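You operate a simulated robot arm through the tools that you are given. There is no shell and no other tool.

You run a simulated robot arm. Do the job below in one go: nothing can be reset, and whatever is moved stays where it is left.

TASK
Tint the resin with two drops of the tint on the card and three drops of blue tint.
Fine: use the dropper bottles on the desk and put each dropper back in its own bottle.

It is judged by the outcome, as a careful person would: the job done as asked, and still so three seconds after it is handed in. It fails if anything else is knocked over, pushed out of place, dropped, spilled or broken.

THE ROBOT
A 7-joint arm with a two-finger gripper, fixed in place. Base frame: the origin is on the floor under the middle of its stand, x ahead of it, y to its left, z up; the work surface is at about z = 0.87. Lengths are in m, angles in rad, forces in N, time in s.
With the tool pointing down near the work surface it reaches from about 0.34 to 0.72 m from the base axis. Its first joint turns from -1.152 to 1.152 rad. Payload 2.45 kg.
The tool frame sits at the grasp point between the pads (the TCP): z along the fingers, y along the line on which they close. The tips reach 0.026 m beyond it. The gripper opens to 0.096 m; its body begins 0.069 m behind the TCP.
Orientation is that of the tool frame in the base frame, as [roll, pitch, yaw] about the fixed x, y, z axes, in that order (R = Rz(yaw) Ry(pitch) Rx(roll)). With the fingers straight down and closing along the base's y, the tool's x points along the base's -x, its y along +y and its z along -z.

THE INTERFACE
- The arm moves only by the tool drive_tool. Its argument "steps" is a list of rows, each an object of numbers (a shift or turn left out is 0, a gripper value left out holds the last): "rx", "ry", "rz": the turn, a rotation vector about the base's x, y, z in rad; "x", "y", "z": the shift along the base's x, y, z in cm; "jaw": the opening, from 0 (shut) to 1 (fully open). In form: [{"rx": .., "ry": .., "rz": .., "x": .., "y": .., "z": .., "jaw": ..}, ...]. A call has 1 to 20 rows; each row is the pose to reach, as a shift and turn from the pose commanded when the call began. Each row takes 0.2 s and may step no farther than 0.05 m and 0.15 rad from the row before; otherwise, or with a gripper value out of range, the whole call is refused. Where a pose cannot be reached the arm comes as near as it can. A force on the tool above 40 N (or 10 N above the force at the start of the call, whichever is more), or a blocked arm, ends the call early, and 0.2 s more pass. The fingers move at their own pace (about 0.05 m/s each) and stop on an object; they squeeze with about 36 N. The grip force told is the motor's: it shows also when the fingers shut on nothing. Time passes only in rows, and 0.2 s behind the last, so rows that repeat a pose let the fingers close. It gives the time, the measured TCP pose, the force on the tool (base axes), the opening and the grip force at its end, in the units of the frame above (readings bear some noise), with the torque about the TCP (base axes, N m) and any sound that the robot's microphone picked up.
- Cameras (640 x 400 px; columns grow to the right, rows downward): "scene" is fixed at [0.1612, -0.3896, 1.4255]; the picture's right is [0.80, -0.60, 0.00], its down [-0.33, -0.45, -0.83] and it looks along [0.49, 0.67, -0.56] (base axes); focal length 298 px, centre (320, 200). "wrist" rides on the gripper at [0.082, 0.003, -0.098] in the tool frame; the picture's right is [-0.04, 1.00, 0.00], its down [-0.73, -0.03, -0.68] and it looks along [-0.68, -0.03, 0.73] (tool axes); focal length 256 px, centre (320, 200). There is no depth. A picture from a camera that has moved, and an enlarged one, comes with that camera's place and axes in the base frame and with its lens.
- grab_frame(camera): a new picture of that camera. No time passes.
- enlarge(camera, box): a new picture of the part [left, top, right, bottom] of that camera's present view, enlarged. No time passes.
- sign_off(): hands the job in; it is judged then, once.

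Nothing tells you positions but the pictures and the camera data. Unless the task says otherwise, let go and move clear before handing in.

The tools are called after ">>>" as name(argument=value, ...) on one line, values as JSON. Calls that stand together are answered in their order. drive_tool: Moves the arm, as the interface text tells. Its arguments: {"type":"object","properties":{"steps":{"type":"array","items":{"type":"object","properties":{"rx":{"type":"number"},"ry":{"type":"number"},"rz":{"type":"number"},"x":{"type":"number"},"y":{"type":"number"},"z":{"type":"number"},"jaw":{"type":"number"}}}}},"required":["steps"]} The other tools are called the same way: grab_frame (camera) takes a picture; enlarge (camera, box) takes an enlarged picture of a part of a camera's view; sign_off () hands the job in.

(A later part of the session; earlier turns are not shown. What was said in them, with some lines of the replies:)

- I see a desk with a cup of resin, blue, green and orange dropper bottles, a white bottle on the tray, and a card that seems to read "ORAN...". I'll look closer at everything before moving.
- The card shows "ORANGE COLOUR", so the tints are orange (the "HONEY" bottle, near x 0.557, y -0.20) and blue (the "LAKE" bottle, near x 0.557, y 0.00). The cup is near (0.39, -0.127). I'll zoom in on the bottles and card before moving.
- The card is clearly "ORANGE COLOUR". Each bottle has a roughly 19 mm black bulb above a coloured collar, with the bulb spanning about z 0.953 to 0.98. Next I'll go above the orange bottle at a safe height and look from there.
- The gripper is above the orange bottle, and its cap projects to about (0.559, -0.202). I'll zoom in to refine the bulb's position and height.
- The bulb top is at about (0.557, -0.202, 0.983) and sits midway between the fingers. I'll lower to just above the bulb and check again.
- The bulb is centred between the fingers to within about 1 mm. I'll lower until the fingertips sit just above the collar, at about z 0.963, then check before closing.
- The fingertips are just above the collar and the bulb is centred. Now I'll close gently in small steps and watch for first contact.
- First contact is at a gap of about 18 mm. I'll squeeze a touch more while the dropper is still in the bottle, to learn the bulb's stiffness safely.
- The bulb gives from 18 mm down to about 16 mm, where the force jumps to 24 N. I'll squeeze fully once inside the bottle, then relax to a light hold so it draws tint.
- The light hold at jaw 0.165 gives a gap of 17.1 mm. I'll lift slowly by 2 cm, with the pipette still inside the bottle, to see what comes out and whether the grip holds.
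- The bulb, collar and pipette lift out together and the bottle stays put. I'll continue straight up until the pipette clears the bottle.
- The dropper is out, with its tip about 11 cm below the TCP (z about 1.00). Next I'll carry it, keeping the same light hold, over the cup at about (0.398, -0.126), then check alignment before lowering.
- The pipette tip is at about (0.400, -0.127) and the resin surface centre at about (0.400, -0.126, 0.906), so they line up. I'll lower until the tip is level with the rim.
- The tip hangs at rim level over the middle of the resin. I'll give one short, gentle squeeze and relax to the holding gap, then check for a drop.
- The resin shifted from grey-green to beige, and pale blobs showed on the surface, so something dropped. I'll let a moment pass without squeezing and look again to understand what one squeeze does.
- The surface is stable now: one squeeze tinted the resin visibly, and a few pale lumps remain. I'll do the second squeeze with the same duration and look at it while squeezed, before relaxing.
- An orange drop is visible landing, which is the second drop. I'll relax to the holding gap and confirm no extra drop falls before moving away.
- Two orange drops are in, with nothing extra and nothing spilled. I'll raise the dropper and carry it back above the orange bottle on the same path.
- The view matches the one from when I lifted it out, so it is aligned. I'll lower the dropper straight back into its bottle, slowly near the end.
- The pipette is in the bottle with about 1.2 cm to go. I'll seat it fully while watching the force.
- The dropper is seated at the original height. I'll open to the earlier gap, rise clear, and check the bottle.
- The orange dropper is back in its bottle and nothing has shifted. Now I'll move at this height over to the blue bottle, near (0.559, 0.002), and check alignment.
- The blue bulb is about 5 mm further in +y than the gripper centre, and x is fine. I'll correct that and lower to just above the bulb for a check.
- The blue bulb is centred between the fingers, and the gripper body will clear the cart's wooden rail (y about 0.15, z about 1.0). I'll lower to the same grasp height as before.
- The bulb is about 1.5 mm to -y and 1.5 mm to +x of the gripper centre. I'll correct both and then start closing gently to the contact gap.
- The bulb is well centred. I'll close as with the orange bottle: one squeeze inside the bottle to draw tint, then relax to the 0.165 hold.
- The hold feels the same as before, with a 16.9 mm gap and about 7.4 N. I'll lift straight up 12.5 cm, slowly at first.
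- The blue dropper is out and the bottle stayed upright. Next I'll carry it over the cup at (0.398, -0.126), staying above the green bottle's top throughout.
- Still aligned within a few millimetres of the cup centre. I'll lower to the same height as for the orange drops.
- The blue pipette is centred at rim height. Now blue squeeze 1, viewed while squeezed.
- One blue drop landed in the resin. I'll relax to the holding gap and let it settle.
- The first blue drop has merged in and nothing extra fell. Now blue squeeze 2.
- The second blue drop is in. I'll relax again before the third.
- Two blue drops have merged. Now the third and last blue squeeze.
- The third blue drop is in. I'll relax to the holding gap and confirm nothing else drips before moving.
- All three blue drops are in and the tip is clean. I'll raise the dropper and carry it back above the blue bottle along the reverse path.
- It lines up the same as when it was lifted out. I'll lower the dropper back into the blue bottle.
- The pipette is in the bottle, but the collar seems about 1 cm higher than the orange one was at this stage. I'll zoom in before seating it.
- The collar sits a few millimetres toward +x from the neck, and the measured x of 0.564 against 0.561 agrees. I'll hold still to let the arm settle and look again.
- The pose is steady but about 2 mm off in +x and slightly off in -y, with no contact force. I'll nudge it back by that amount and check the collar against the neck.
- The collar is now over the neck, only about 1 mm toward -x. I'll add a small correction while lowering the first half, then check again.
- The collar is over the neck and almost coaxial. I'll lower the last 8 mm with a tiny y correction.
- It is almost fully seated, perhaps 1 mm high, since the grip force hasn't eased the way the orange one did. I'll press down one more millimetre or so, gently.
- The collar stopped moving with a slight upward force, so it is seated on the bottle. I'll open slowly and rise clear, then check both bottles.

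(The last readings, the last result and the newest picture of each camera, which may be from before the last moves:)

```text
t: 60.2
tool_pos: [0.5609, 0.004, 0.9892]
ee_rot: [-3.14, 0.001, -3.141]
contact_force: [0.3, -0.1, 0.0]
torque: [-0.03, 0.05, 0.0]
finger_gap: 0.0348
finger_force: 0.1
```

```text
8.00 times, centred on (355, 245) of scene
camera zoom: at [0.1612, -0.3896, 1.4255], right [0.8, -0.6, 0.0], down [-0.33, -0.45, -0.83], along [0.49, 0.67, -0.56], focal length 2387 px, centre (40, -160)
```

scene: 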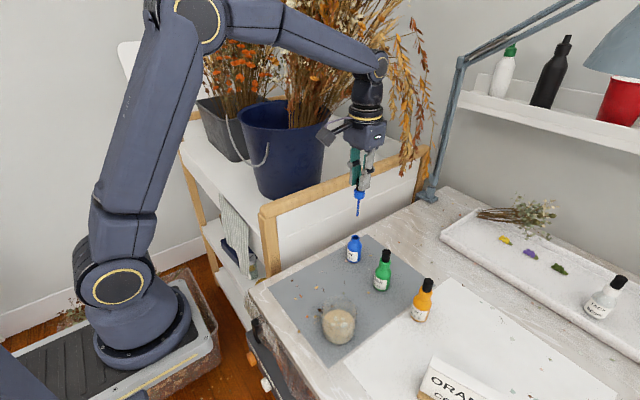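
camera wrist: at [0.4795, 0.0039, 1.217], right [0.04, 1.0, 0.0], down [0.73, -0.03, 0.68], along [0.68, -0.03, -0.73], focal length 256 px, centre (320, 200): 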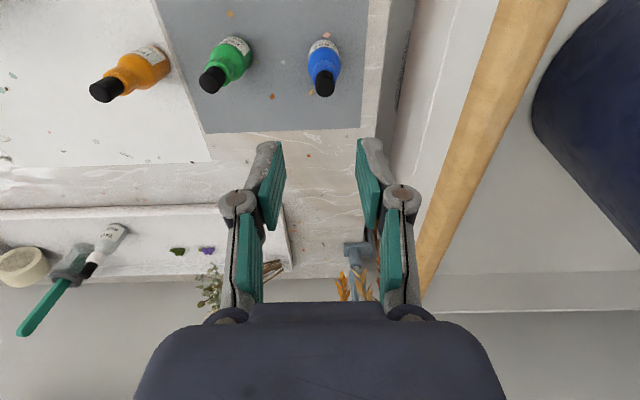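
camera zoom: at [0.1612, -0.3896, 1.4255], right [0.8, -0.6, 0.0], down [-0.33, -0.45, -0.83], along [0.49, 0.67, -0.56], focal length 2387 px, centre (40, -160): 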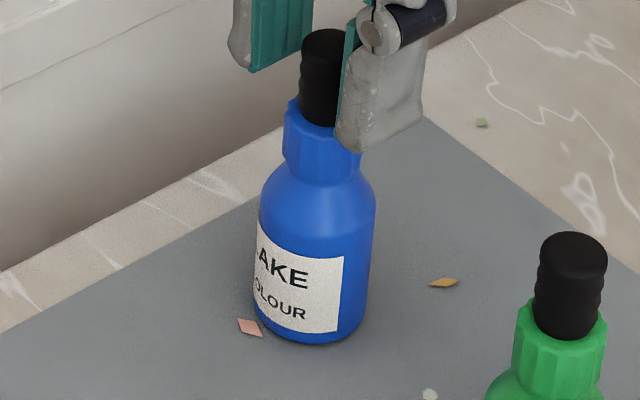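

The fingers are open and the blue dropper stands upright in its bottle. I'll rise straight up and clear, then inspect everything.

>>> drive_tool(steps=[{"z": 1.0}, {"z": 3.5}, {"z": 7}, {"z": 11}, {"z": 15}, {"x": -3, "y": -2, "z": 18}, {"x": -6, "y": -4, "z": 20}, {"x": -9, "y": -6, "z": 22}, {"x": -12, "y": -8, "z": 24}, {"x": -15, "y": -10, "z": 25}])

>>> grab_frame(camera="scene")

>>> enlarge(camera="scene", box=[300, 210, 460, 360])

>>> enlarge(camera="scene", box=[340, 215, 404, 300])

>>> grab_frame(camera="wrist")

```text
t: 62.4
tool_pos: [0.4109, -0.0951, 1.2397]
ee_rot: [3.14, -0.002, -3.142]
contact_force: [-0.3, 0.3, -0.4]
torque: [-0.01, -0.01, 0.04]
finger_gap: 0.0346
finger_force: 0.0
```

```text
taken
```

scene: 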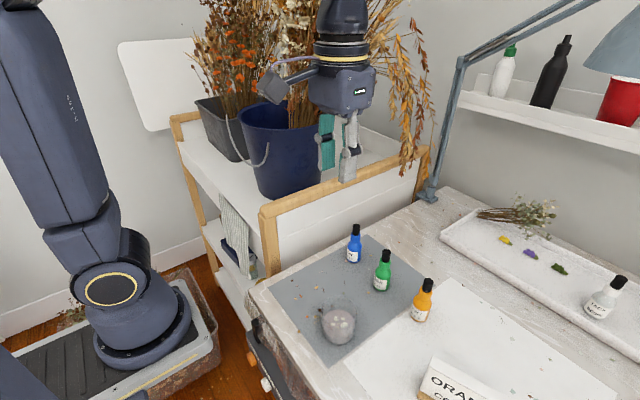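

```text
2.67 times, centred on (380, 285) of scene
camera zoom: at [0.1611, -0.3896, 1.4255], right [0.8, -0.6, 0.0], down [-0.33, -0.45, -0.83], along [0.49, 0.67, -0.56], focal length 796 px, centre (160, -27)
```

zoom: 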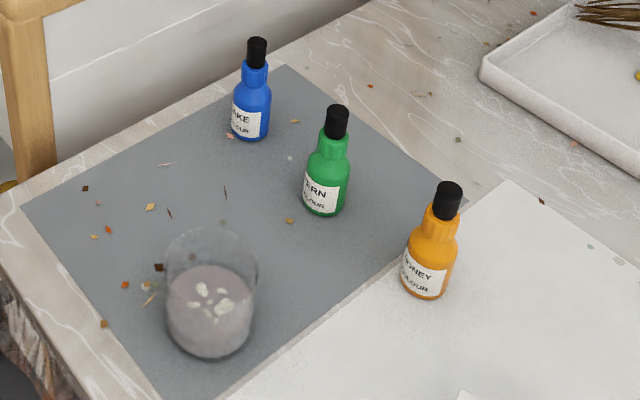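

```text
4.71 times, centred on (372, 258) of scene
camera zoom: at [0.1611, -0.3896, 1.4255], right [0.8, -0.6, 0.0], down [-0.33, -0.45, -0.83], along [0.49, 0.67, -0.56], focal length 1404 px, centre (75, -71)
```

zoom: 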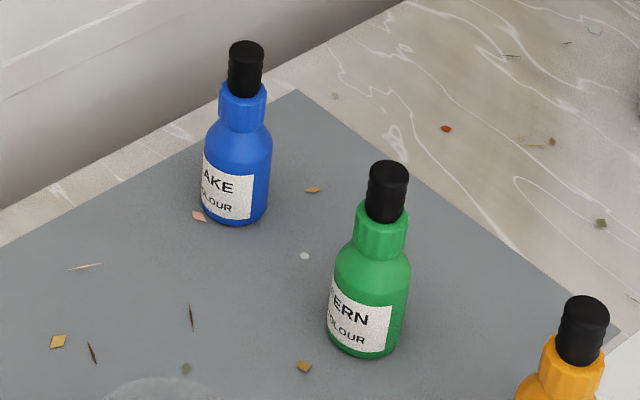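

```text
taken
camera wrist: at [0.3286, -0.0919, 1.3366], right [0.04, 1.0, 0.0], down [0.73, -0.03, 0.68], along [0.68, -0.03, -0.73], focal length 256 px, centre (320, 200)
```

wrist: 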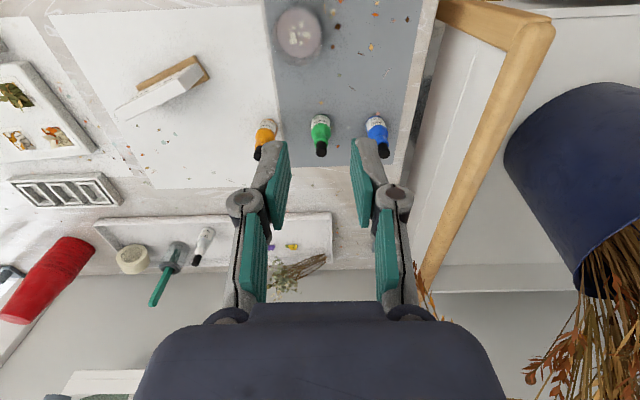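

All three bottles stand where they started, with both droppers seated in their own bottles, and the mat is clean. The resin has two orange drops and three blue drops and the arm is clear, so I'm handing it in.

>>> sign_off()

```text
The job is handed in.
```

The resin now has two drops of orange tint and three drops of blue, and each dropper is back in its own bottle. The card reads "ORANGE COLOUR", so I used the orange "HONEY" bottle for that tint and the "LAKE" bottle for the blue.

- **Drop count:** I saw the second orange drop and all three blue drops land one at a time. I only looked after the first orange squeeze. It was the same length as the second and tinted the resin, so I counted it as one drop.
- **Pale lumps in the resin:** Several pale lumps appeared on the surface right after the first orange drop and stayed there. I don't know what they are. I left them alone and didn't stir, so check the resin before you use it.

In the final pictures nothing was spilled, knocked over or moved, and the arm was clear of the desk.
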